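You operate a simulated robot arm through the tools that you are given. There is no shell and no other tool. Be economical: measure what you need, move in short steps, check, and stop when the job is done.

You are at the controls of a simulated robot arm. One attempt, no reset.

Task
Take the green wiping pad and put it on the top of the rusty table. Fetch the orange cup from the top of the rusty table and set it on top of the beige small box on the top of the dark low table. Turn the speed knob to 60 rpm. Take the soak pad on the top of the dark low table and put it away on the hose table top. Take the big bung and leave it in the catch tray. Put the drip tray from the top of the koluvent drum on the third shelf from the bottom of the wall rack. Put the slim bottle on the second shelf from the bottom of the wall rack away on the top of the rusty table. The order is free. Set down upright: cup, slim bottle.

Only the result counts: the job must be done as asked and must still hold three seconds after the hand-in. Knocking over, shifting, dropping, spilling or breaking anything else fails it.

Robot
A 6-joint arm with a fingered hand on a trunk, on a base that drives. Base frame: it is fixed to the floor where the robot stands at the start and does not move with it; the origin is under the middle of the robot, x ahead of it, y to its left, z up. Lengths are in m, angles in degrees, forces in N, time in s.
With the tool pointing down near the work surface it reaches from about 0.1 to 0.46 m from the robot's upright axis, wherever it stands. Its first joint turns from -166.0 to 166.0 degrees. Places, roughly: big bung (10x10x8 cm) [2, -1.1, 0.8]; catch tray (37x22x11 cm) [5.4, 2.4, 0.7]; cup [0.25, 1, 0.75]; drip tray (8x10x3 cm) [2.1, -1.1, 0.8]; green wiping pad (10x7x5 cm) [0.5, 0, 0.5]; hose table top [5.4, 2.2, 0.7]; slim bottle (6x6x20 cm) [0.6, -2.5, 0.9]; small box [0.75, -0.75, 0.5]; soak pad (11x7x4 cm) [0.8, -0.9, 0.5]; speed knob [0.1, 1.8, 1.1]; third shelf of the wall rack [1, -2.7, 1.4]; top of the rusty table [0.5, 0.9, 0.8]. Payload 3.1 kg.
The tool frame sits at the grasp point between the pads (the TCP): z along the fingers, y along the line on which they close. The tips reach 0.022 m beyond it. The gripper opens to 0.132 m. The gripper's body begins 0.06 m behind the TCP. The gripper is a hand of 4 fingers: y runs from the thumb to the fingers, the wrist lies at [0, 0, -0.218] in the tool frame, and closing takes about 1.5 s.
Orientation is that of the tool frame in the base frame, as a unit quaternion [x, y, z, w]. With the fingers straight down and closing along the base's y, the tool's x points along the base's -x, its y along +y and its z along -z.

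Tools
- The arm moves only by the tool play_rows. Its argument "targets" is a list of rows, each an object (a shift or turn left out is 0, a gripper value left out holds the last) with "rotation": the turn, a rotation vector about the tool's x, y, z in degrees, a list of three; "translation": the shift along the tool's x, y, z in m, a list of three. In form: [{"rotation": [ax, ay, az], "translation": [x, y, z]}, ...]. A call has 1 to 12 rows; each row shifts and turns the commanded pose from where the row before left it, along the tool's axes as they then stand. "fingers" is the closure, from 0 (fully open) to 1 (shut), set as the call begins (left out, the last holds). A row lasts 0.2 s, in which the tool goes at most 0.05 m and 8.6 degrees; a call with a longer step from one row to the next is refused whole, and so is a gripper value outside its range. Where a pose cannot be reached the arm comes as near as it can. A force on the tool above 40 N (or 10 N above the force at the start of the call, whichever is more), or a blocked arm, ends the call early, and 0.2 s more pass. The fingers move at their own pace (about 0.153 m/s each) and stop on an object; they squeeze with about 30 N. The grip force told is the motor's: it shows also when the fingers shut on nothing. Time passes only in rows, and 0.2 s behind the last, so rows that do not move let the fingers close. It gives the time, the measured TCP pose, the force on the tool (base axes), the opening and the grip force at its end, in the units of the frame above (readings bear some noise), with the torque about the TCP (base axes, N m) and any sound that the robot's microphone picked up, and new pictures: "pictures" is both (left out), scene, wrist or none.
- Cameras (640 x 400 px; columns grow to the right, rows downward): "scene" is now at [0.001, 0.1744, 1.4798]; the picture's right is [0.43, -0.90, 0.00], its down [-0.79, -0.38, -0.49] and it looks along [0.44, 0.21, -0.87] (base axes); focal length 275 px, centre (320, 200). "wrist" rides on the gripper at [0.053, -0.053, -0.084] in the tool frame; the picture's right is [0.71, 0.71, 0.00], its down [-0.53, 0.53, -0.67] and it looks along [-0.47, 0.47, 0.74] (tool axes); focal length 247 px, centre (320, 200). There is no depth. A picture from a camera that has moved, and an enlarged one, comes with that camera's place and axes in the base frame and with its lens.
- raise_lower(by): slides the trunk up (or, below 0, down) by that many m; the arm and the scene camera ride with it, the base frame stays. It gives what a move gives, with no picture.
- base_move(legs): drives the robot by 1 to 6 legs, each [ahead, left, turn to the left] in m, m and degrees, along the robot's own axes; the way and the turn of a leg run together, so that a leg with both is an arc; at most 1.5 m and 180 degrees a leg. The arm and the cameras ride along, it lands a little off, and it stops where it bumps. It gives what a move gives, and a new picture of the scene camera.
- finger_targets(finger1, finger2, finger3, thumb_bend): sets how far each is bent, from 0 (flat) to 1 (curled in); at 0.3 the hand is open as for a grip, at 0.7 the pads meet at the TCP. One left out holds its place. A second passes; each finger stops where it meets its share of the squeeze, and holds until it gets a number again. A gripper value or a shape takes the hand back. It gives what a move gives, with no picture; readings hold the bend of each and the force on the fingers (four entries, about 0 where the hand has none), thumb and palm.
- set_grasp(shape): the hand has 4 fingers and takes this shape, open, in about a second: jaw (thumb against the fingers, like two jaws); tri (thumb and two fingers); tip (a fingertip pinch); poke (one finger out to press); point (the index stretched); flat (the hand flat); cup (the hand cupped); fist (a fist). The gripper value then closes the fingers along that shape, each until it touches; the sizes above hold for jaw. It gives what a move gives, with no picture.
- turn_head(pan, tilt): turns the head with the scene camera to pan (to the left, within 155 degrees either way) and tilt (down, from -29 to 69), counted from straight ahead of the robot. It gives what a move gives, and a new picture of the scene camera.
- inspect(camera, box): a new picture of the part [left, top, right, bottom] of that camera's present view, enlarged. No time passes.
- sign_off(): hands the job in; it is judged then, once.

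Go step by step. Nothing tells you exact positions but the pictures and the camera data: compare them with the known pose of the tool, close in by small moves and look again before you grip or let go. The budget is 196 turns and 260 pictures, counting those below and the enlarged ones. Unless the task says otherwise, let go and move clear before handing in.

The tools are called after ">>>" as a command line: name --argument value ..., lists and objects as JSON in quotes. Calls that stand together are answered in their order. play_rows: Moves the arm, as the interface text tells. Its arguments: {"type":"object","properties":{"targets":{"type":"array","items":{"type":"object","properties":{"rotation":{"type":"array","items":{"type":"number"}},"translation":{"type":"array","items":{"type":"number"}}}}},"fingers":{"type":"number"},"pictures":{"type":"string","enum":["both","scene","wrist","none"]}},"required":["targets"]} The other tools are called the same way: raise_lower (by) slides the trunk up or down; set_grasp (shape) gives the hand a shape; finger_targets (finger1, finger2, finger3, thumb_bend) moves the fingers one by one; base_move (legs) drives the base; turn_head (pan, tilt) turns the head that bears the scene camera; inspect (camera, box) takes an enlarged picture of a part of a camera's view; sign_off () hands the job in.

At the start:

```text
time: 0.0
tcp_pos: [0.0623, 0.2682, 1.0975]
tool_rot: [0.0, 1.0, 0.0, 0.0]
wrist_force: [0.5, 0.2, -0.4]
torque: [0.0, -0.01, 0.03]
finger_gap: 0.132
grip_force: 0.1
shape: jaw
bend: [0.3, 0.3, 0.3, 0.3]
finger forces: [0.1, 0.0, 0.1, 0.1, 0.1, 0.0]
trunk travel left (down, up): [-0.175, 0.211]
robot x, y, heading: [-0.0, 0.0002, -0.1]
head pan, tilt: [25.5, 60.7]
```

scene: 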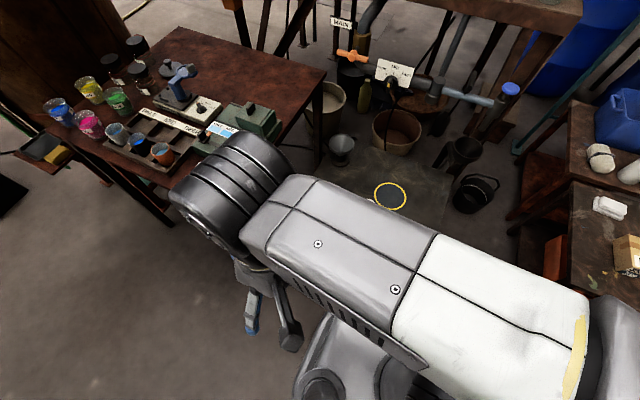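
wrist: 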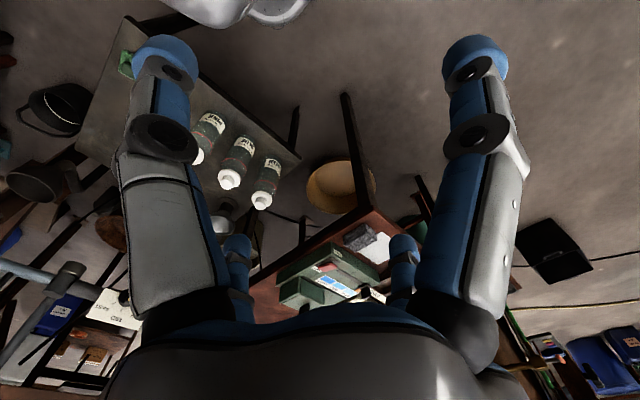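

I see the rusty table to the left with cups on it and the arm across the view. I look around first to find everything.

>>> turn_head --pan 70 --tilt 35

>>> turn_head --pan 0 --tilt 45

>>> turn_head --pan -50 --tilt 40

>>> turn_head --pan -75 --tilt 15

>>> turn_head --pan 20 --tilt 10

>>> turn_head --pan 85 --tilt 15

```text
time: 1.1
tcp_pos: [0.0635, 0.2687, 1.0974]
tool_rot: [0.0, 1.0, 0.001, 0.0]
wrist_force: [0.4, -0.4, -1.1]
torque: [-0.05, -0.01, 0.05]
finger_gap: 0.132
grip_force: 0.0
shape: jaw
bend: [0.3, 0.3, 0.3, 0.3]
finger forces: [0.0, 0.1, 0.0, 0.1, 0.0, 0.0]
trunk travel left (down, up): [-0.175, 0.211]
robot x, y, heading: [-0.0014, 0.0005, 0.3]
head pan, tilt: [70.0, 35.0]
camera scene: at [-0.0283, 0.2288, 1.5148], right [0.94, -0.34, 0.0], down [-0.2, -0.54, -0.82], along [0.28, 0.77, -0.57], focal length 275 px, centre (320, 200)
```

scene: 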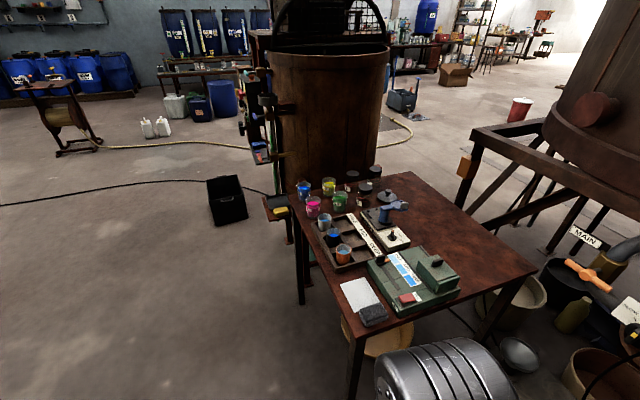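

```text
time: 2.5
tcp_pos: [0.0628, 0.2685, 1.0976]
tool_rot: [0.0, 1.0, 0.0, 0.001]
wrist_force: [-0.3, -0.7, -0.6]
torque: [0.01, -0.04, -0.01]
finger_gap: 0.132
grip_force: 0.0
shape: jaw
bend: [0.3, 0.3, 0.3, 0.3]
finger forces: [0.0, 0.0, 0.0, 0.0, 0.0, 0.0]
trunk travel left (down, up): [-0.175, 0.211]
robot x, y, heading: [0.0022, 0.0008, 0.0]
head pan, tilt: [0.0, 45.0]
camera scene: at [0.0229, 0.1462, 1.5], right [0.0, -1.0, 0.0], down [-0.71, 0.0, -0.71], along [0.71, 0.0, -0.71], focal length 275 px, centre (320, 200)
```

scene: 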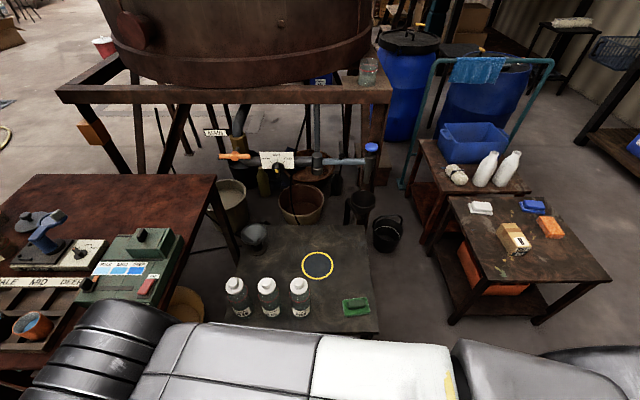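

```text
time: 3.7
tcp_pos: [0.062, 0.2681, 1.0969]
tool_rot: [0.0, 1.0, 0.0, 0.001]
wrist_force: [0.8, -0.9, -0.4]
torque: [0.0, 0.01, -0.03]
finger_gap: 0.1319
grip_force: 0.1
shape: jaw
bend: [0.3, 0.3, 0.3, 0.3]
finger forces: [0.0, 0.0, 0.0, 0.1, 0.0, 0.0]
trunk travel left (down, up): [-0.175, 0.211]
robot x, y, heading: [-0.0014, 0.0013, 0.1]
head pan, tilt: [-50.0, 40.0]
camera scene: at [-0.0038, 0.081, 1.5073], right [-0.77, -0.64, 0.0], down [-0.41, 0.49, -0.77], along [0.49, -0.59, -0.64], focal length 275 px, centre (320, 200)
```

scene: 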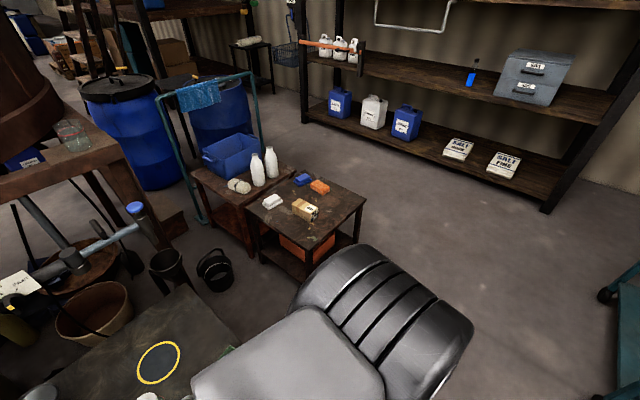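

```text
time: 4.6
tcp_pos: [0.0626, 0.2683, 1.0973]
tool_rot: [0.0, 1.0, 0.0, 0.0]
wrist_force: [-0.7, -1.1, 0.0]
torque: [0.04, 0.0, 0.0]
finger_gap: 0.132
grip_force: 0.2
shape: jaw
bend: [0.3, 0.3, 0.3, 0.3]
finger forces: [0.1, 0.1, 0.0, 0.0, 0.0, 0.1]
trunk travel left (down, up): [-0.175, 0.211]
robot x, y, heading: [-0.0031, 0.002, 0.0]
head pan, tilt: [-75.0, 15.0]
camera scene: at [-0.0342, 0.0559, 1.5468], right [-0.97, -0.26, 0.0], down [-0.07, 0.25, -0.97], along [0.25, -0.93, -0.26], focal length 275 px, centre (320, 200)
```

scene: 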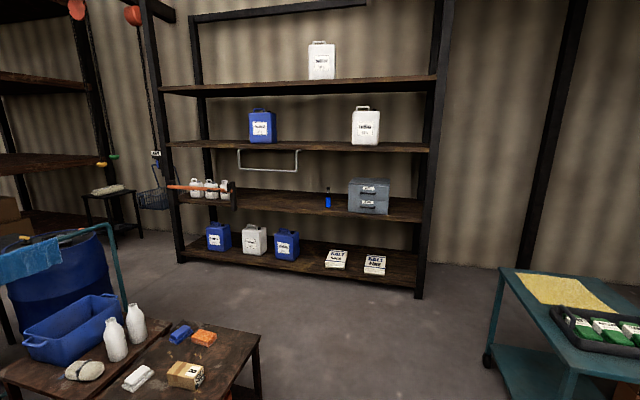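

```text
time: 6.3
tcp_pos: [0.0624, 0.2684, 1.0965]
tool_rot: [-0.001, 1.0, -0.001, 0.0]
wrist_force: [-0.1, 0.3, -1.9]
torque: [0.0, -0.03, -0.03]
finger_gap: 0.1319
grip_force: 0.0
shape: jaw
bend: [0.3, 0.3, 0.3, 0.3]
finger forces: [0.1, 0.0, 0.0, 0.0, 0.0, 0.0]
trunk travel left (down, up): [-0.175, 0.211]
robot x, y, heading: [0.003, -0.0009, 0.3]
head pan, tilt: [20.0, 10.0]
camera scene: at [0.0289, 0.1778, 1.555], right [0.34, -0.94, 0.0], down [-0.16, -0.06, -0.98], along [0.93, 0.34, -0.17], focal length 275 px, centre (320, 200)
```

scene: 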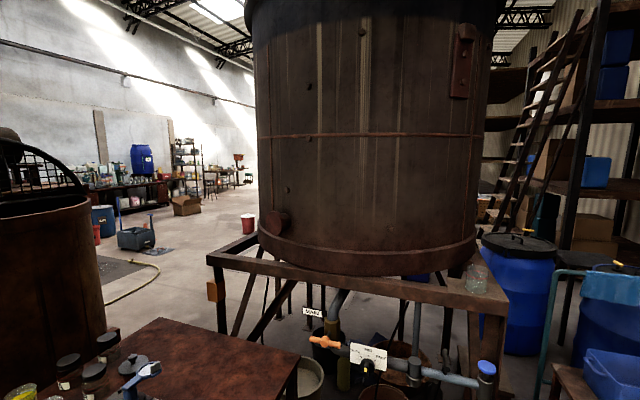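

```text
time: 7.7
tcp_pos: [0.0635, 0.2674, 1.0977]
tool_rot: [0.0, 1.0, -0.001, 0.0]
wrist_force: [0.0, -0.9, 0.2]
torque: [-0.02, 0.02, 0.02]
finger_gap: 0.132
grip_force: 0.0
shape: jaw
bend: [0.3, 0.3, 0.3, 0.3]
finger forces: [0.1, 0.0, 0.0, 0.0, 0.0, 0.1]
trunk travel left (down, up): [-0.175, 0.211]
robot x, y, heading: [-0.0026, -0.0038, -0.1]
head pan, tilt: [85.0, 15.0]
camera scene: at [-0.0502, 0.2392, 1.5469], right [1.0, -0.09, 0.0], down [-0.02, -0.26, -0.97], along [0.08, 0.96, -0.26], focal length 275 px, centre (320, 200)
```

scene: 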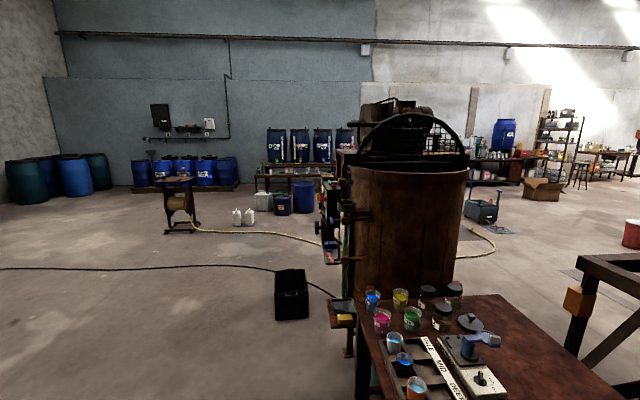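

The overview is clear; I zoom in on the cups and the machine with the knob.

>>> turn_head --pan 70 --tilt 40

>>> inspect --camera "scene" --box '[220, 120, 480, 290]'

>>> turn_head --pan 85 --tilt 15

>>> inspect --camera "scene" --box '[300, 140, 400, 340]'

```text
time: 8.6
tcp_pos: [0.0634, 0.2683, 1.0975]
tool_rot: [0.0, 1.0, 0.001, 0.0]
wrist_force: [0.0, 0.2, 0.5]
torque: [0.01, -0.03, -0.02]
finger_gap: 0.1318
grip_force: 0.0
shape: jaw
bend: [0.3, 0.3, 0.3, 0.3]
finger forces: [0.1, 0.0, 0.0, 0.0, 0.0, 0.0]
trunk travel left (down, up): [-0.175, 0.211]
robot x, y, heading: [-0.0001, -0.0006, 0.0]
head pan, tilt: [70.0, 40.0]
camera scene: at [-0.0294, 0.2261, 1.5074], right [0.94, -0.34, 0.0], down [-0.22, -0.6, -0.77], along [0.26, 0.72, -0.64], focal length 275 px, centre (320, 200)
```

scene: 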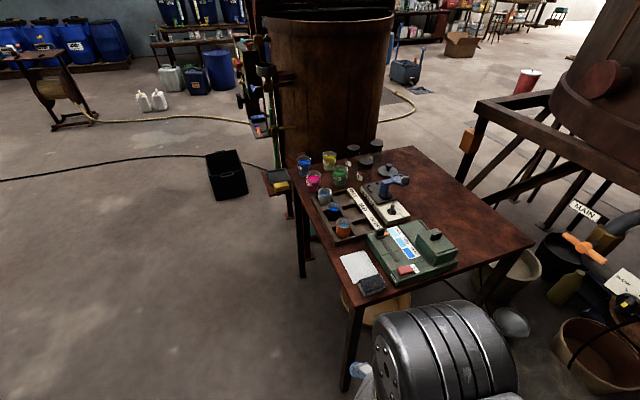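

```text
2.35 times, centred on (350, 205) of scene
camera zoom: at [-0.0294, 0.2261, 1.5074], right [0.94, -0.34, 0.0], down [-0.22, -0.6, -0.77], along [0.26, 0.72, -0.64], focal length 648 px, centre (249, 188)
```

zoom: 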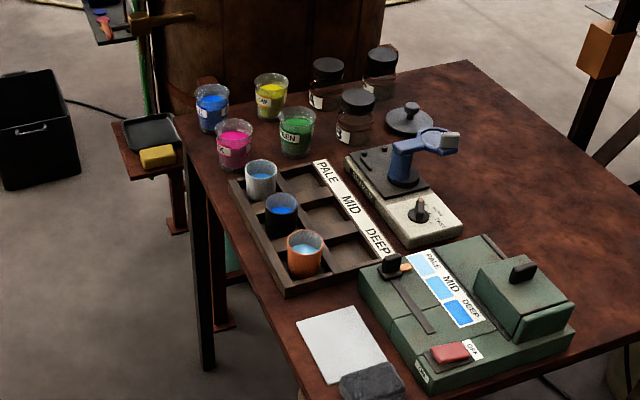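

```text
time: 9.4
tcp_pos: [0.0628, 0.2684, 1.0973]
tool_rot: [0.0, 1.0, 0.0, 0.0]
wrist_force: [-0.2, -0.4, -0.4]
torque: [0.01, 0.01, -0.01]
finger_gap: 0.1319
grip_force: 0.1
shape: jaw
bend: [0.3, 0.3, 0.3, 0.3]
finger forces: [0.0, 0.1, 0.1, 0.0, 0.0, 0.1]
trunk travel left (down, up): [-0.175, 0.211]
robot x, y, heading: [-0.0009, 0.0018, 0.1]
head pan, tilt: [85.0, 15.0]
camera scene: at [-0.0503, 0.2392, 1.5468], right [1.0, -0.09, 0.0], down [-0.02, -0.26, -0.97], along [0.08, 0.96, -0.26], focal length 275 px, centre (320, 200)
```

scene: 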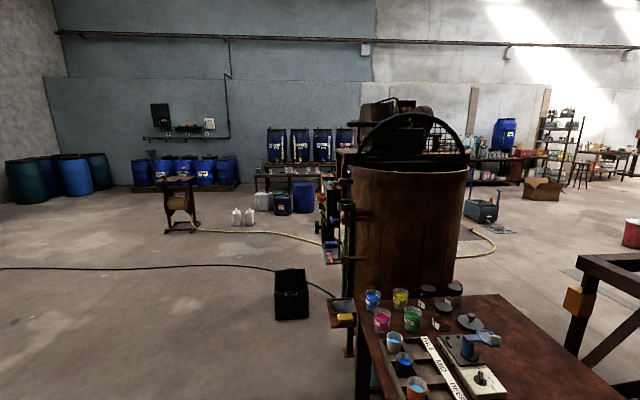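

```text
2.00 times, centred on (350, 240) of scene
camera zoom: at [-0.0503, 0.2392, 1.5468], right [1.0, -0.09, 0.0], down [-0.02, -0.26, -0.97], along [0.08, 0.96, -0.26], focal length 550 px, centre (260, 120)
```

zoom: 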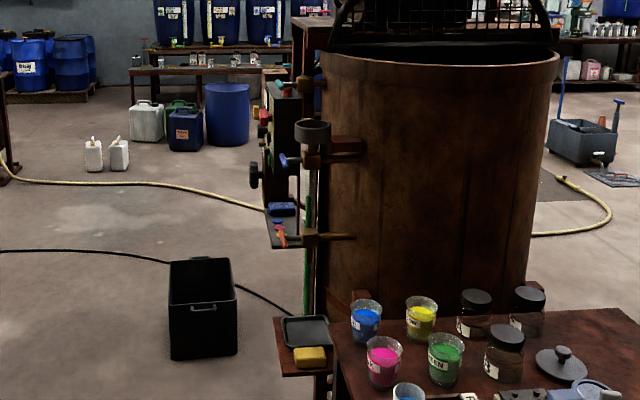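

The orange cup (water in it) stands in the divided tray, the knob panel faces −x on the rusty machine, and the green pad lies on the low grey table. I swing the tool out over the green pad and look down.

>>> play_rows --targets '[{"translation": [-0.029, -0.027, 0.015], "rotation": [0, 0, -8]}, {"translation": [-0.029, -0.027, 0.015]}, {"translation": [-0.029, -0.027, 0.015]}, {"translation": [-0.029, -0.027, 0.015]}, {"translation": [-0.029, -0.027, 0.015]}, {"translation": [-0.029, -0.027, 0.015]}, {"translation": [-0.029, -0.027, 0.015]}, {"translation": [-0.029, -0.027, 0.015]}]' --pictures "wrist"

>>> turn_head --pan 0 --tilt 60

```text
time: 11.2
tcp_pos: [0.3206, 0.0792, 0.9758]
tool_rot: [-0.069, 0.998, 0.001, 0.0]
wrist_force: [0.4, -0.7, -0.4]
torque: [0.02, 0.0, 0.01]
finger_gap: 0.1319
grip_force: 0.1
shape: jaw
bend: [0.3, 0.3, 0.3, 0.3]
finger forces: [0.0, 0.1, 0.1, 0.0, 0.0, 0.0]
trunk travel left (down, up): [-0.175, 0.211]
robot x, y, heading: [0.0005, 0.0019, 0.1]
head pan, tilt: [85.0, 15.0]
camera wrist: at [0.2756, 0.0225, 1.0611], right [-0.8, 0.6, 0.0], down [0.45, 0.59, 0.67], along [0.4, 0.53, -0.74], focal length 247 px, centre (320, 200)
```

wrist: 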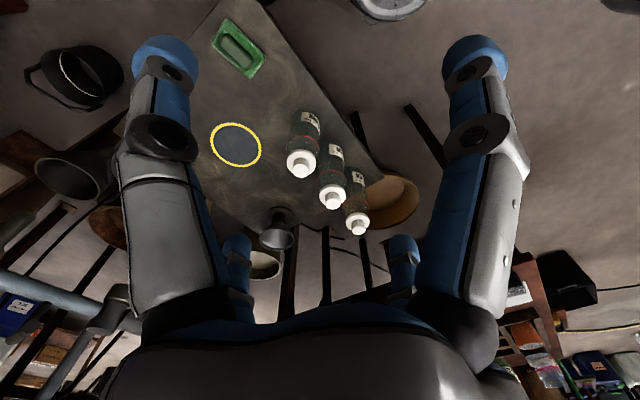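

```text
time: 12.8
tcp_pos: [0.3191, 0.0831, 0.9771]
tool_rot: [-0.069, 0.998, 0.0, 0.001]
wrist_force: [-0.6, 0.5, 0.4]
torque: [-0.01, -0.01, -0.02]
finger_gap: 0.132
grip_force: 0.0
shape: jaw
bend: [0.3, 0.3, 0.3, 0.3]
finger forces: [0.1, 0.0, 0.0, 0.0, 0.0, 0.1]
trunk travel left (down, up): [-0.175, 0.211]
robot x, y, heading: [-0.002, -0.0001, -0.0]
head pan, tilt: [0.0, 60.0]
camera scene: at [0.0083, 0.1461, 1.4806], right [0.0, -1.0, 0.0], down [-0.87, 0.0, -0.5], along [0.5, 0.0, -0.87], focal length 275 px, centre (320, 200)
```

scene: 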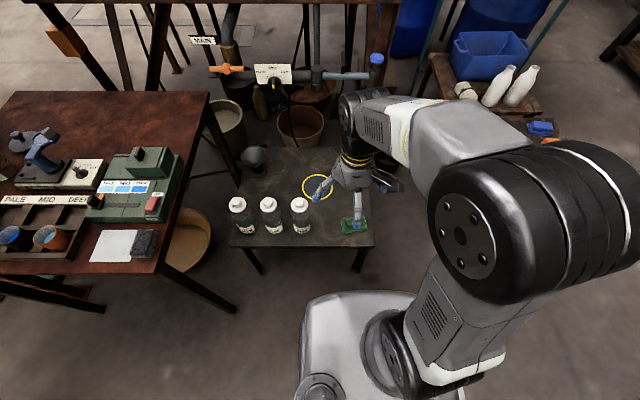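

The pad is at about (0.47, 0.01, 0.49), at the right front corner of the low table. I lower the trunk, drive a little ahead, and turn the hand to close across the pad's short side.

>>> raise_lower --by -0.16

>>> base_move --legs '[[0.07, 0, 0]]'

>>> play_rows --targets '[{"rotation": [0, 0, -8.4]}, {"rotation": [0, 0, -8.4]}, {"rotation": [0, 0, -8.4]}, {"rotation": [0, 0, -8.4]}, {"rotation": [0, 0, -8.4]}, {"rotation": [0, 0, -8.4]}, {"rotation": [0, 0, -8.4]}, {"rotation": [0, 0, -8.4]}, {"rotation": [0, 0, -8.4]}, {"rotation": [0, 0, -6.4]}]' --pictures "both"

```text
time: 14.7
tcp_pos: [0.3194, 0.0813, 0.8162]
tool_rot: [-0.07, 0.998, 0.0, 0.0]
wrist_force: [-0.2, 0.0, -0.3]
torque: [0.04, -0.01, 0.02]
finger_gap: 0.1322
grip_force: 0.1
shape: jaw
bend: [0.3, 0.3, 0.3, 0.3]
finger forces: [0.1, 0.1, 0.1, 0.0, 0.0, 0.0]
trunk travel left (down, up): [-0.015, 0.371]
robot x, y, heading: [-0.0001, 0.0004, -0.1]
head pan, tilt: [0.0, 60.0]
```

```text
time: 15.7
tcp_pos: [0.3891, 0.0818, 0.816]
tool_rot: [-0.07, 0.998, 0.0, 0.0]
wrist_force: [0.2, 0.3, 0.5]
torque: [-0.01, 0.0, -0.02]
finger_gap: 0.1319
grip_force: 0.0
shape: jaw
bend: [0.3, 0.3, 0.3, 0.3]
finger forces: [0.0, 0.0, 0.0, 0.0, 0.1, 0.0]
trunk travel left (down, up): [-0.015, 0.371]
robot x, y, heading: [0.0705, -0.0031, 0.3]
head pan, tilt: [0.0, 60.0]
camera scene: at [0.0793, 0.1461, 1.32], right [0.0, -1.0, 0.0], down [-0.87, 0.0, -0.5], along [0.5, 0.0, -0.87], focal length 275 px, centre (320, 200)
```

scene: 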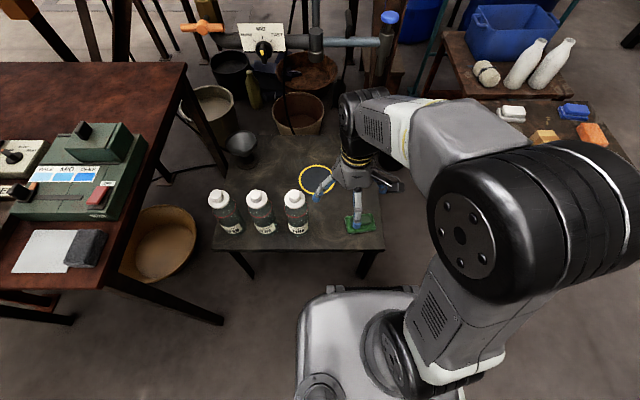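

```text
time: 17.9
tcp_pos: [0.3899, 0.0811, 0.8165]
tool_rot: [0.708, -0.706, 0.0, 0.0]
wrist_force: [0.2, -0.1, -0.3]
torque: [0.03, 0.02, -0.02]
finger_gap: 0.1319
grip_force: 0.0
shape: jaw
bend: [0.3, 0.3, 0.3, 0.3]
finger forces: [0.0, 0.0, 0.0, 0.1, 0.1, 0.1]
trunk travel left (down, up): [-0.015, 0.371]
robot x, y, heading: [0.0679, 0.0035, -0.2]
head pan, tilt: [0.0, 60.0]
camera scene: at [0.0783, 0.1461, 1.32], right [0.0, -1.0, 0.0], down [-0.87, 0.0, -0.5], along [0.5, 0.0, -0.87], focal length 275 px, centre (320, 200)
camera wrist: at [0.4429, 0.03, 0.9011], right [-0.71, -0.71, 0.0], down [-0.53, 0.52, 0.67], along [-0.47, 0.47, -0.74], focal length 247 px, centre (320, 200)
```

scene: 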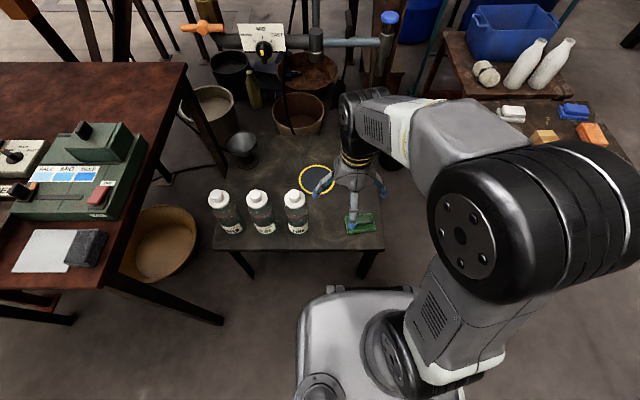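
wrist: 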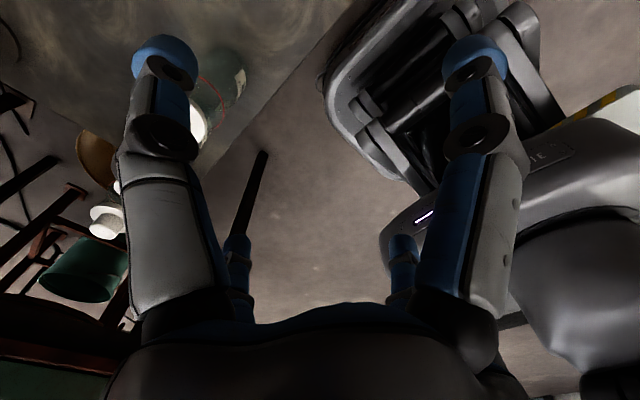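

The hand closes along x now; the pad is at about (0.465, 0.011). I move over it and down to 0.62.

>>> play_rows --targets '[{"translation": [0.0178, -0.0188, 0.02]}, {"translation": [0.0178, -0.0188, 0.02]}, {"translation": [0.0178, -0.0188, 0.02]}, {"translation": [0.0178, -0.0188, 0.02]}, {"translation": [0, 0, 0.04]}, {"translation": [0, 0, 0.04]}, {"translation": [0, 0, 0.04]}]' --pictures "both"

```text
time: 19.5
tcp_pos: [0.4599, 0.0377, 0.614]
tool_rot: [-0.706, 0.708, -0.003, -0.003]
wrist_force: [-0.1, 0.1, -0.3]
torque: [0.0, 0.01, 0.0]
finger_gap: 0.1318
grip_force: 0.0
shape: jaw
bend: [0.3, 0.3, 0.3, 0.3]
finger forces: [0.0, 0.0, 0.0, 0.1, 0.0, 0.0]
out of reach, approached as far as the arm can: row 3, 4
trunk travel left (down, up): [-0.015, 0.371]
robot x, y, heading: [0.0702, 0.0033, -0.0]
head pan, tilt: [0.0, 60.0]
camera scene: at [0.0786, 0.1461, 1.32], right [0.0, -1.0, 0.0], down [-0.87, 0.0, -0.5], along [0.5, 0.0, -0.87], focal length 275 px, centre (320, 200)
camera wrist: at [0.5132, -0.0131, 0.6999], right [-0.71, -0.7, 0.01], down [-0.53, 0.53, 0.66], along [-0.47, 0.47, -0.75], focal length 247 px, centre (320, 200)
```

scene: 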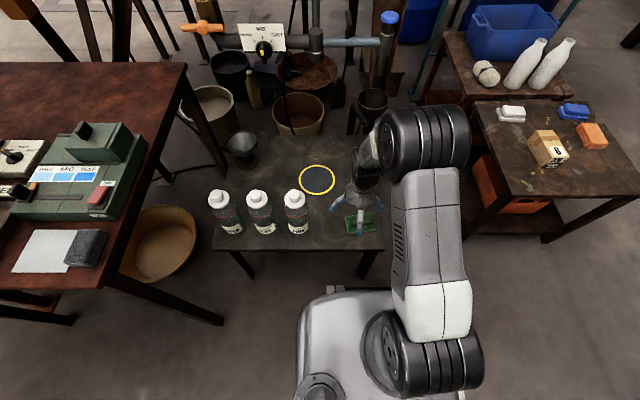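
wrist: 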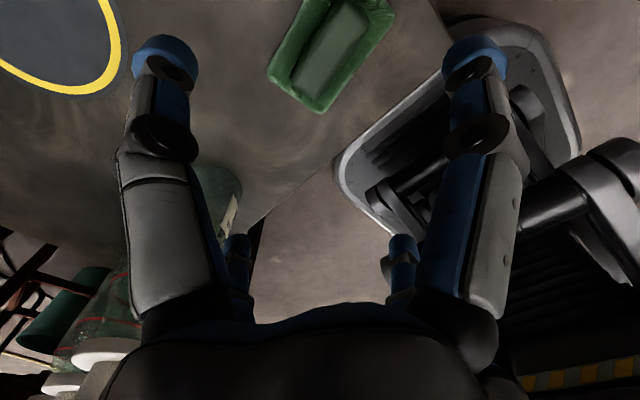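

The pad's long side runs along y; refined centre is about (0.476, 0.009), with the top maybe near 0.45. I correct sideways and go lower.

>>> play_rows --targets '[{"translation": [0.014, -0.008, 0.0]}, {"translation": [0.014, -0.008, 0.0]}, {"translation": [0, 0, 0.03]}, {"translation": [0, 0, 0.03]}, {"translation": [0, 0, 0.02]}]' --pictures "both"

```text
time: 20.7
tcp_pos: [0.47, 0.0368, 0.5327]
tool_rot: [-0.706, 0.708, -0.005, -0.003]
wrist_force: [0.6, -0.1, -0.3]
torque: [0.05, 0.02, -0.02]
finger_gap: 0.1319
grip_force: 0.0
shape: jaw
bend: [0.3, 0.3, 0.3, 0.3]
finger forces: [0.1, 0.0, 0.0, 0.0, 0.0, 0.0]
out of reach, approached as far as the arm can: row 1, 2, 3
trunk travel left (down, up): [-0.015, 0.371]
robot x, y, heading: [0.0701, -0.0021, 0.1]
head pan, tilt: [0.0, 60.0]
camera scene: at [0.0784, 0.1461, 1.32], right [0.0, -1.0, 0.0], down [-0.87, 0.0, -0.5], along [0.5, 0.0, -0.87], focal length 275 px, centre (320, 200)
camera wrist: at [0.5244, -0.0149, 0.6182], right [-0.71, -0.7, 0.01], down [-0.52, 0.53, 0.66], along [-0.47, 0.47, -0.75], focal length 247 px, centre (320, 200)
```

scene: 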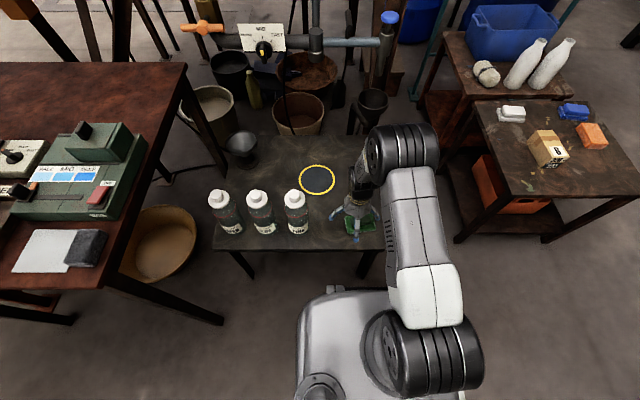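
wrist: 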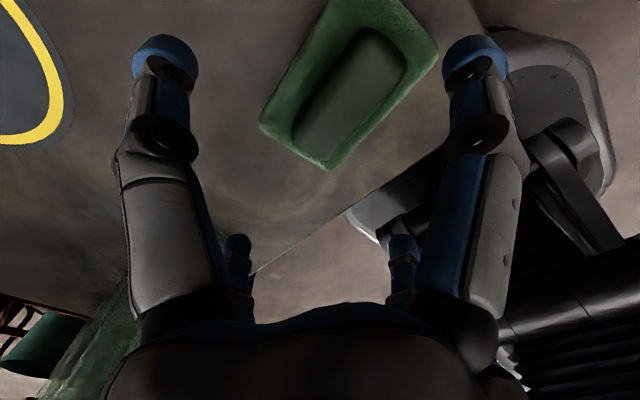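

The arm cannot shift further to −y in this posture, so I shift the base right by 3 cm instead.

>>> base_move --legs '[[0.005, -0.032, 0]]'

>>> play_rows --targets '[{"translation": [0, 0, 0.01]}, {"translation": [0, 0, 0.01]}]' --pictures "both"

```text
time: 21.5
tcp_pos: [0.4771, 0.0041, 0.535]
tool_rot: [-0.706, 0.708, -0.005, -0.002]
wrist_force: [-0.3, -0.2, -0.1]
torque: [-0.01, -0.01, 0.01]
finger_gap: 0.1317
grip_force: 0.1
shape: jaw
bend: [0.3, 0.3, 0.3, 0.3]
finger forces: [0.0, 0.0, 0.0, 0.0, 0.0, 0.0]
trunk travel left (down, up): [-0.015, 0.371]
robot x, y, heading: [0.0758, -0.0355, -0.0]
head pan, tilt: [0.0, 60.0]
camera scene: at [0.0835, 0.1132, 1.3201], right [0.0, -1.0, 0.0], down [-0.87, 0.0, -0.5], along [0.5, 0.0, -0.87], focal length 275 px, centre (320, 200)
```

scene: 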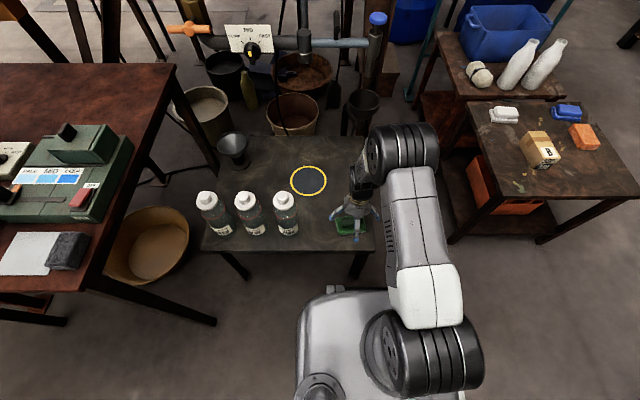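

```text
time: 22.1
tcp_pos: [0.4763, 0.0051, 0.5134]
tool_rot: [-0.706, 0.708, -0.004, -0.004]
wrist_force: [0.3, -0.2, -0.3]
torque: [0.05, -0.02, 0.02]
finger_gap: 0.1321
grip_force: 0.0
shape: jaw
bend: [0.3, 0.3, 0.3, 0.3]
finger forces: [0.0, 0.1, 0.0, 0.0, 0.0, 0.0]
trunk travel left (down, up): [-0.015, 0.371]
robot x, y, heading: [0.0784, -0.0282, 0.1]
head pan, tilt: [0.0, 60.0]
camera scene: at [0.0834, 0.1138, 1.32], right [0.0, -1.0, 0.0], down [-0.87, 0.0, -0.5], along [0.5, 0.0, -0.87], focal length 275 px, centre (320, 200)
camera wrist: at [0.5296, -0.0472, 0.5987], right [-0.71, -0.7, 0.01], down [-0.53, 0.53, 0.66], along [-0.47, 0.47, -0.75], focal length 247 px, centre (320, 200)
```

scene: 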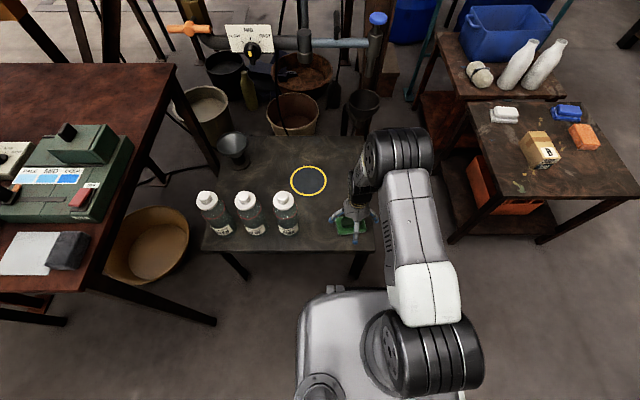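
wrist: 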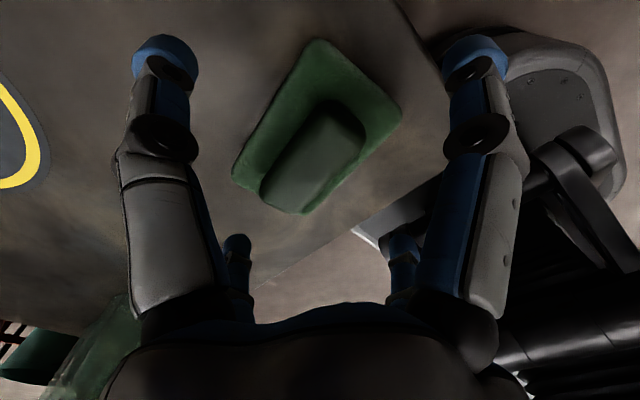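

The pad is centred below the hand at about (0.48, 0.005). I go down 4.5 cm and check.

>>> play_rows --targets '[{"translation": [0, -0.003, 0.015]}, {"translation": [0, 0, 0.015]}, {"translation": [0, 0, 0.015]}]' --pictures "wrist"

>>> inspect --camera "scene" --box '[300, 160, 420, 260]'

```text
time: 22.9
tcp_pos: [0.4802, 0.0032, 0.4699]
tool_rot: [-0.706, 0.708, -0.005, -0.002]
wrist_force: [-0.9, -1.0, 14.2]
torque: [0.44, 0.14, 0.04]
finger_gap: 0.1317
grip_force: 0.0
shape: jaw
bend: [0.3, 0.29, 0.29, 0.3]
finger forces: [1.2, 3.8, 7.5, 0.0, 2.3, 0.1]
trunk travel left (down, up): [-0.015, 0.371]
robot x, y, heading: [0.075, -0.0319, -0.1]
head pan, tilt: [0.0, 60.0]
camera wrist: at [0.5323, -0.0477, 0.555], right [-0.71, -0.7, 0.0], down [-0.53, 0.53, 0.66], along [-0.47, 0.47, -0.75], focal length 247 px, centre (320, 200)
```

wrist: 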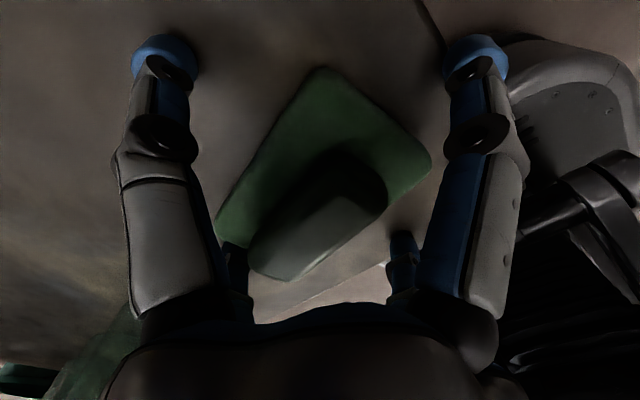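

```text
4.00 times, centred on (360, 210) of scene
camera zoom: at [0.0815, 0.1134, 1.3203], right [0.0, -1.0, 0.0], down [-0.87, 0.0, -0.5], along [0.5, 0.0, -0.87], focal length 1101 px, centre (160, 160)
```

zoom: 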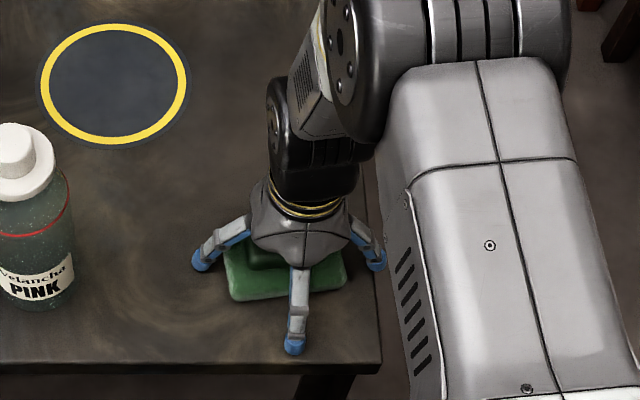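

The fingertips have just met the table, around the pad. I lift 6 mm and close.

>>> play_rows --targets '[{"translation": [0, 0, -0.006]}]' --pictures "none"

>>> play_rows --targets '[{}, {}, {}, {}, {}, {}, {}, {}]' --fingers 1 --pictures "wrist"

>>> play_rows --targets '[{"translation": [0, 0, -0.02]}, {"translation": [0, 0, -0.03]}, {"translation": [0, 0, -0.03]}, {"translation": [0, 0, -0.03]}]' --pictures "both"

```text
time: 23.3
tcp_pos: [0.4793, 0.0045, 0.4744]
tool_rot: [-0.706, 0.708, -0.004, -0.003]
wrist_force: [-0.1, -0.3, 0.1]
torque: [0.01, 0.0, 0.0]
finger_gap: 0.1322
grip_force: 0.2
shape: jaw
bend: [0.3, 0.3, 0.3, 0.3]
finger forces: [0.0, 0.0, 0.0, 0.0, 0.1, 0.0]
trunk travel left (down, up): [-0.015, 0.371]
robot x, y, heading: [0.074, -0.0297, 0.0]
head pan, tilt: [0.0, 60.0]
```

```text
time: 25.1
tcp_pos: [0.4784, 0.0025, 0.4757]
tool_rot: [-0.706, 0.708, -0.004, -0.003]
wrist_force: [-1.0, -0.5, 0.3]
torque: [-0.03, -0.02, -0.02]
finger_gap: 0.0704
grip_force: 30.6
shape: jaw
bend: [0.27, 0.4, 0.28, 0.7]
finger forces: [27.0, 27.2, 26.9, 0.1, 27.3, 0.0]
trunk travel left (down, up): [-0.015, 0.371]
robot x, y, heading: [0.0749, -0.0341, 0.1]
head pan, tilt: [0.0, 60.0]
camera wrist: at [0.5325, -0.0475, 0.5594], right [-0.71, -0.7, 0.01], down [-0.53, 0.53, 0.66], along [-0.47, 0.47, -0.75], focal length 247 px, centre (320, 200)
```

wrist: 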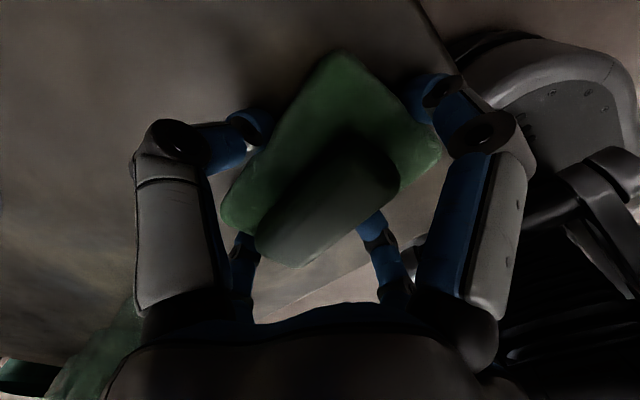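

```text
time: 26.1
tcp_pos: [0.4779, 0.0054, 0.5829]
tool_rot: [-0.706, 0.708, -0.005, -0.004]
wrist_force: [-0.2, 0.6, -2.0]
torque: [0.0, 0.0, 0.02]
finger_gap: 0.0703
grip_force: 29.8
shape: jaw
bend: [0.27, 0.4, 0.28, 0.7]
finger forces: [26.8, 27.3, 26.9, 0.1, 27.3, 0.0]
trunk travel left (down, up): [-0.015, 0.371]
robot x, y, heading: [0.0756, -0.0311, -0.1]
head pan, tilt: [0.0, 60.0]
camera scene: at [0.0833, 0.1138, 1.32], right [0.0, -1.0, 0.0], down [-0.87, 0.0, -0.5], along [0.5, 0.0, -0.87], focal length 275 px, centre (320, 200)
camera wrist: at [0.5315, -0.0464, 0.6692], right [-0.71, -0.7, 0.01], down [-0.52, 0.54, 0.66], along [-0.47, 0.47, -0.75], focal length 247 px, centre (320, 200)
```

scene: 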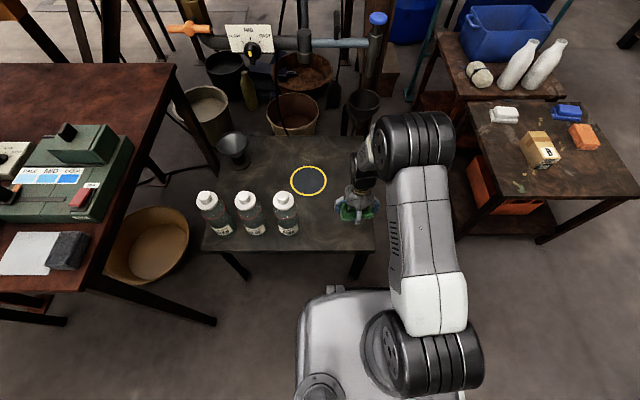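
wrist: 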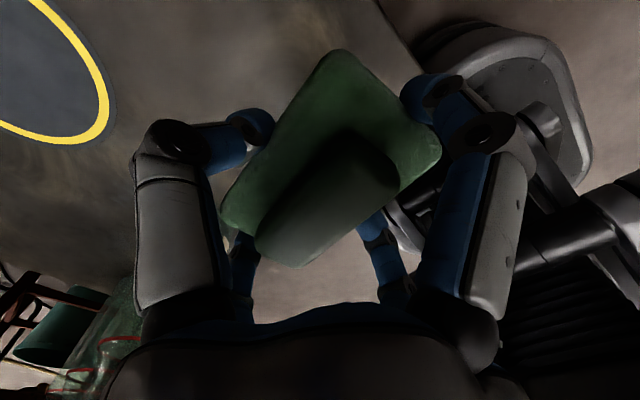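

The pad is held (gap 0.070). The free part of the rusty table is its right side (x≈0.65–0.9), so I raise the trunk and look for a way to reach it.

>>> raise_lower --by 0.36

>>> turn_head --pan 40 --tilt 40

>>> turn_head --pan 50 --tilt 20

```text
time: 29.6
tcp_pos: [0.4781, 0.0047, 0.9437]
tool_rot: [-0.706, 0.708, -0.005, -0.004]
wrist_force: [-0.3, 0.2, -0.2]
torque: [0.0, 0.01, 0.01]
finger_gap: 0.0701
grip_force: 30.4
shape: jaw
bend: [0.27, 0.4, 0.28, 0.7]
finger forces: [26.8, 27.3, 26.8, 0.0, 27.2, 0.0]
trunk travel left (down, up): [-0.375, 0.011]
robot x, y, heading: [0.0734, -0.0315, -0.2]
head pan, tilt: [0.0, 60.0]
```

```text
time: 30.7
tcp_pos: [0.4784, 0.0052, 0.9439]
tool_rot: [-0.706, 0.708, -0.005, -0.003]
wrist_force: [-0.4, 0.1, -1.1]
torque: [-0.02, -0.03, -0.01]
finger_gap: 0.0703
grip_force: 30.4
shape: jaw
bend: [0.27, 0.4, 0.28, 0.7]
finger forces: [26.9, 27.4, 26.9, 0.1, 27.3, 0.0]
trunk travel left (down, up): [-0.375, 0.011]
robot x, y, heading: [0.0739, -0.0294, -0.2]
head pan, tilt: [40.0, 40.0]
camera scene: at [0.082, 0.1684, 1.707], right [0.64, -0.77, 0.0], down [-0.49, -0.41, -0.77], along [0.59, 0.49, -0.64], focal length 275 px, centre (320, 200)
```

scene: 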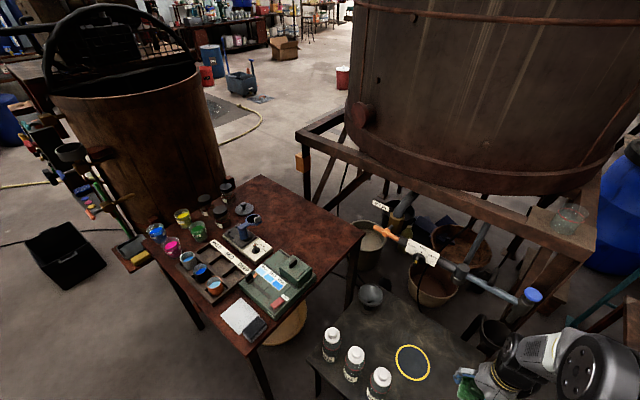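

```text
time: 31.5
tcp_pos: [0.4796, 0.0051, 0.9441]
tool_rot: [-0.705, 0.709, -0.005, -0.004]
wrist_force: [-0.2, -0.1, -1.5]
torque: [0.0, 0.01, 0.0]
finger_gap: 0.0703
grip_force: 29.9
shape: jaw
bend: [0.27, 0.4, 0.28, 0.7]
finger forces: [26.9, 27.3, 26.8, 0.0, 27.2, 0.0]
trunk travel left (down, up): [-0.375, 0.011]
robot x, y, heading: [0.0717, -0.0323, -0.0]
head pan, tilt: [50.0, 20.0]
camera scene: at [0.0767, 0.1852, 1.7384], right [0.77, -0.64, 0.0], down [-0.22, -0.26, -0.94], along [0.6, 0.72, -0.34], focal length 275 px, centre (320, 200)
```

scene: 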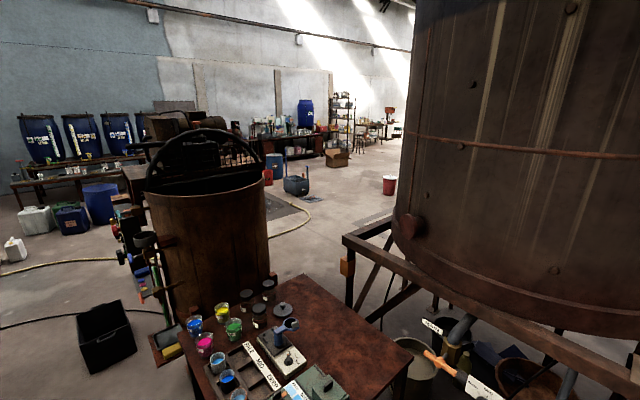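

I check the south/east route and the region behind the drum before driving.

>>> turn_head --pan -40 --tilt 20

>>> turn_head --pan 90 --tilt 30

```text
time: 33.2
tcp_pos: [0.4785, 0.0049, 0.9443]
tool_rot: [-0.706, 0.708, -0.005, -0.003]
wrist_force: [0.0, 0.0, -1.5]
torque: [-0.03, -0.02, 0.01]
finger_gap: 0.0703
grip_force: 30.2
shape: jaw
bend: [0.27, 0.4, 0.28, 0.7]
finger forces: [27.0, 27.3, 26.8, 0.0, 27.3, 0.1]
trunk travel left (down, up): [-0.375, 0.011]
robot x, y, heading: [0.0754, -0.0365, 0.0]
head pan, tilt: [-40.0, 20.0]
camera scene: at [0.0882, 0.0541, 1.7384], right [-0.64, -0.77, 0.0], down [-0.26, 0.22, -0.94], along [0.72, -0.6, -0.34], focal length 275 px, centre (320, 200)
```

scene: 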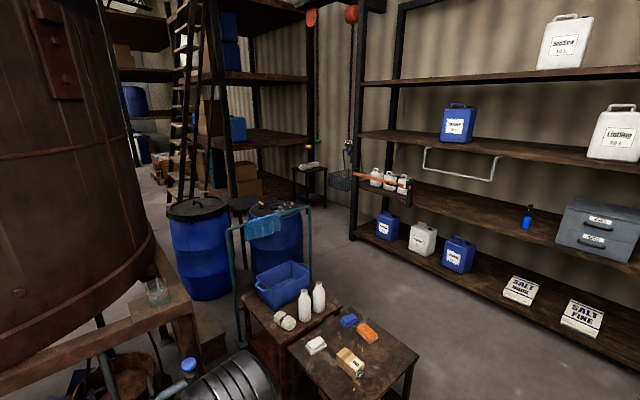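

```text
time: 35.3
tcp_pos: [0.4788, 0.0042, 0.9429]
tool_rot: [-0.706, 0.708, -0.005, -0.004]
wrist_force: [-0.1, -0.2, 0.0]
torque: [0.02, -0.02, 0.01]
finger_gap: 0.0701
grip_force: 30.8
shape: jaw
bend: [0.27, 0.4, 0.28, 0.7]
finger forces: [26.9, 27.2, 27.0, 0.0, 27.3, 0.1]
trunk travel left (down, up): [-0.375, 0.011]
robot x, y, heading: [0.0759, -0.0323, -0.2]
head pan, tilt: [90.0, 30.0]
camera scene: at [0.0169, 0.2043, 1.7224], right [1.0, 0.0, 0.0], down [0.0, -0.5, -0.87], along [0.0, 0.87, -0.5], focal length 275 px, centre (320, 200)
```

scene: 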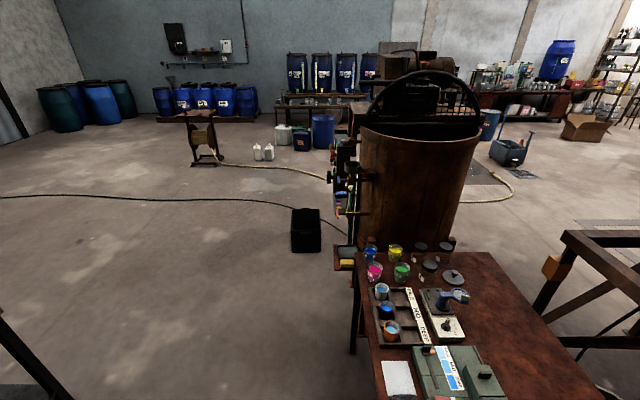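

I choose the southern route around the tank (no hoses on the floor) to reach the free east side of the rusty table. I tuck the arm in and start driving.

>>> play_rows --targets '[{"translation": [0, 0.03, -0.02]}, {"translation": [0, 0.03, -0.02]}, {"translation": [0, 0.03, -0.02]}, {"translation": [0, 0.03, -0.02]}]' --pictures "none"

>>> turn_head --pan 0 --tilt 25

>>> base_move --legs '[[-0.12, 0, 0], [0, 0, -90], [1.5, 0, 0], [0.18, 0, 0], [0, 0, 90]]'

```text
time: 36.3
tcp_pos: [0.3585, 0.0063, 1.0246]
tool_rot: [-0.705, 0.709, -0.006, -0.003]
wrist_force: [-0.2, 0.8, -0.5]
torque: [-0.01, 0.01, 0.0]
finger_gap: 0.0702
grip_force: 29.9
shape: jaw
bend: [0.27, 0.4, 0.28, 0.7]
finger forces: [26.9, 27.4, 26.9, 0.1, 27.3, 0.0]
trunk travel left (down, up): [-0.375, 0.011]
robot x, y, heading: [0.0739, -0.038, 0.2]
head pan, tilt: [90.0, 30.0]
```

```text
time: 37.9
tcp_pos: [0.3588, 0.0073, 1.0233]
tool_rot: [-0.706, 0.708, -0.004, -0.004]
wrist_force: [-1.0, -0.4, -0.1]
torque: [0.02, -0.04, 0.02]
finger_gap: 0.07
grip_force: 30.2
shape: jaw
bend: [0.27, 0.4, 0.28, 0.7]
finger forces: [26.9, 27.2, 26.8, 0.0, 27.3, 0.0]
trunk travel left (down, up): [-0.375, 0.011]
robot x, y, heading: [0.0707, -0.0309, 0.2]
head pan, tilt: [0.0, 25.0]
camera scene: at [0.1089, 0.1139, 1.7303], right [0.0, -1.0, 0.0], down [-0.42, 0.0, -0.91], along [0.91, 0.0, -0.42], focal length 275 px, centre (320, 200)
```

scene: 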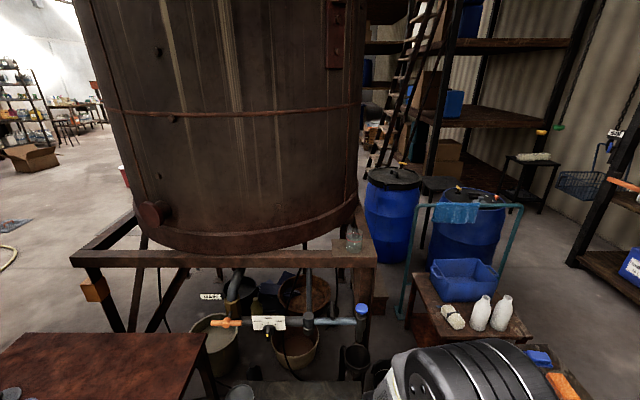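

```text
time: 55.0
tcp_pos: [0.236, -1.6921, 1.0232]
tool_rot: [-0.704, 0.71, -0.005, -0.004]
wrist_force: [-0.1, -0.2, -0.6]
torque: [-0.01, -0.05, -0.01]
finger_gap: 0.0699
grip_force: 29.8
shape: jaw
bend: [0.27, 0.41, 0.28, 0.7]
finger forces: [27.0, 26.9, 26.9, 0.0, 27.2, 0.1]
trunk travel left (down, up): [-0.375, 0.011]
robot x, y, heading: [-0.0507, -1.7315, -0.1]
head pan, tilt: [0.0, 25.0]
camera scene: at [-0.0141, -1.5839, 1.7304], right [0.0, -1.0, 0.0], down [-0.42, 0.0, -0.91], along [0.91, 0.0, -0.42], focal length 275 px, centre (320, 200)
```

scene: 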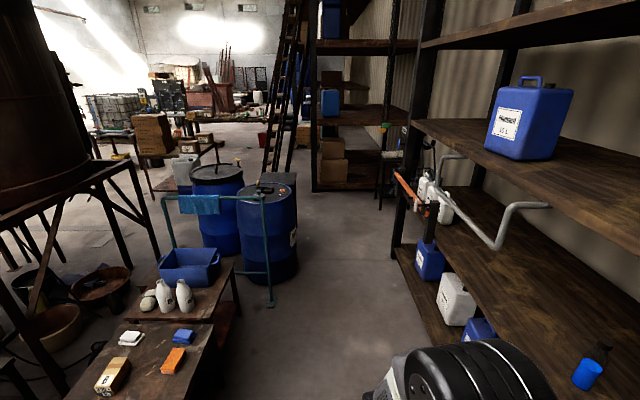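

The corridor between the trolley/drums and the rack is clear at y≈−1.75. I drive along it to x≈2.8.

>>> base_move --legs '[[1.5, 0, 0], [1.35, 0, 0], [0, 0, 45]]'

```text
time: 70.9
tcp_pos: [2.9704, -1.4899, 1.0246]
tool_rot: [0.924, -0.382, 0.006, 0.002]
wrist_force: [0.0, -0.5, -1.5]
torque: [-0.03, 0.0, -0.01]
finger_gap: 0.07
grip_force: 29.9
shape: jaw
bend: [0.27, 0.41, 0.28, 0.7]
finger forces: [27.1, 26.8, 27.0, 0.0, 27.3, 0.1]
trunk travel left (down, up): [-0.375, 0.011]
robot x, y, heading: [2.7991, -1.7209, 45.0]
head pan, tilt: [0.0, 25.0]
camera scene: at [2.7158, -1.5939, 1.7304], right [0.71, -0.7, 0.0], down [-0.3, -0.3, -0.91], along [0.64, 0.64, -0.42], focal length 275 px, centre (320, 200)
```

scene: 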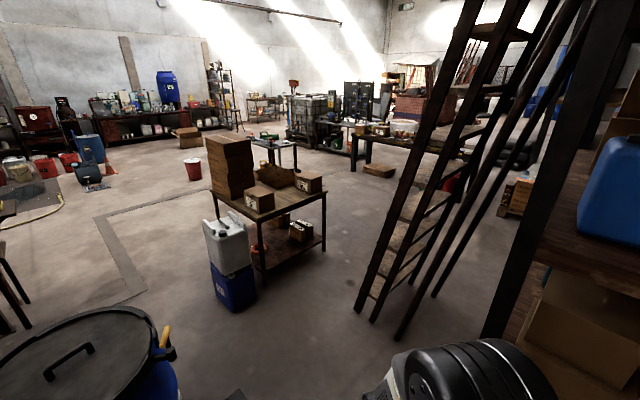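

The hose table with green things is ahead at (5.4, 2.2); I pass north between the lidded drum and the jerrycan.

>>> base_move --legs '[[0, 0, 45], [0.85, -0.28, 0], [0.5, 0.02, 0]]'

>>> turn_head --pan 20 --tilt 45

```text
time: 74.7
tcp_pos: [2.7991, -1.302, 1.0213]
tool_rot: [1.0, -0.001, 0.005, 0.001]
wrist_force: [-0.4, 0.6, -1.8]
torque: [-0.02, 0.04, 0.07]
finger_gap: 0.0701
grip_force: 30.6
shape: jaw
bend: [0.27, 0.41, 0.28, 0.7]
finger forces: [27.1, 26.8, 27.0, 0.0, 27.2, 0.1]
trunk travel left (down, up): [-0.375, 0.011]
robot x, y, heading: [2.8369, -1.5911, 90.2]
head pan, tilt: [0.0, 25.0]
stopped in leg 2: the robot was blocked; the commanded pose is now the measured one
camera scene: at [2.6939, -1.5539, 1.7304], right [1.0, 0.0, 0.0], down [0.0, -0.43, -0.9], along [0.0, 0.9, -0.43], focal length 275 px, centre (320, 200)
```

scene: 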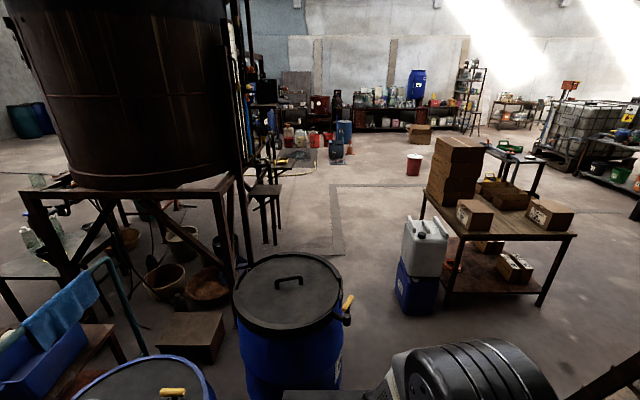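

```text
time: 75.5
tcp_pos: [2.799, -1.3055, 1.0246]
tool_rot: [1.0, 0.0, 0.007, -0.001]
wrist_force: [0.8, -0.5, -0.9]
torque: [-0.01, -0.01, 0.01]
finger_gap: 0.0701
grip_force: 30.1
shape: jaw
bend: [0.27, 0.41, 0.28, 0.7]
finger forces: [27.1, 26.8, 27.0, 0.1, 27.2, 0.0]
trunk travel left (down, up): [-0.375, 0.011]
robot x, y, heading: [2.8402, -1.5916, 90.3]
head pan, tilt: [20.0, 45.0]
camera scene: at [2.6643, -1.5755, 1.6998], right [0.94, 0.34, 0.0], down [0.24, -0.66, -0.71], along [-0.24, 0.66, -0.71], focal length 275 px, centre (320, 200)
```

scene: 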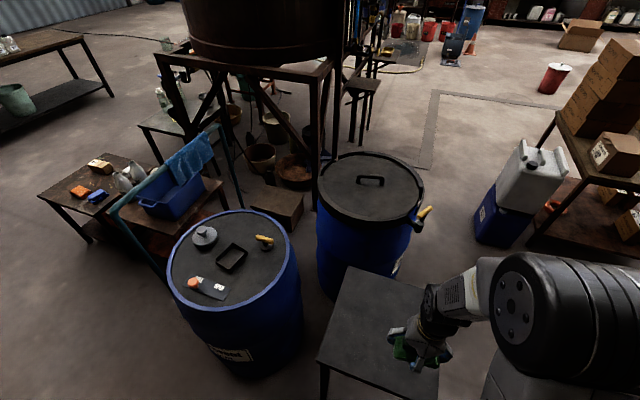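

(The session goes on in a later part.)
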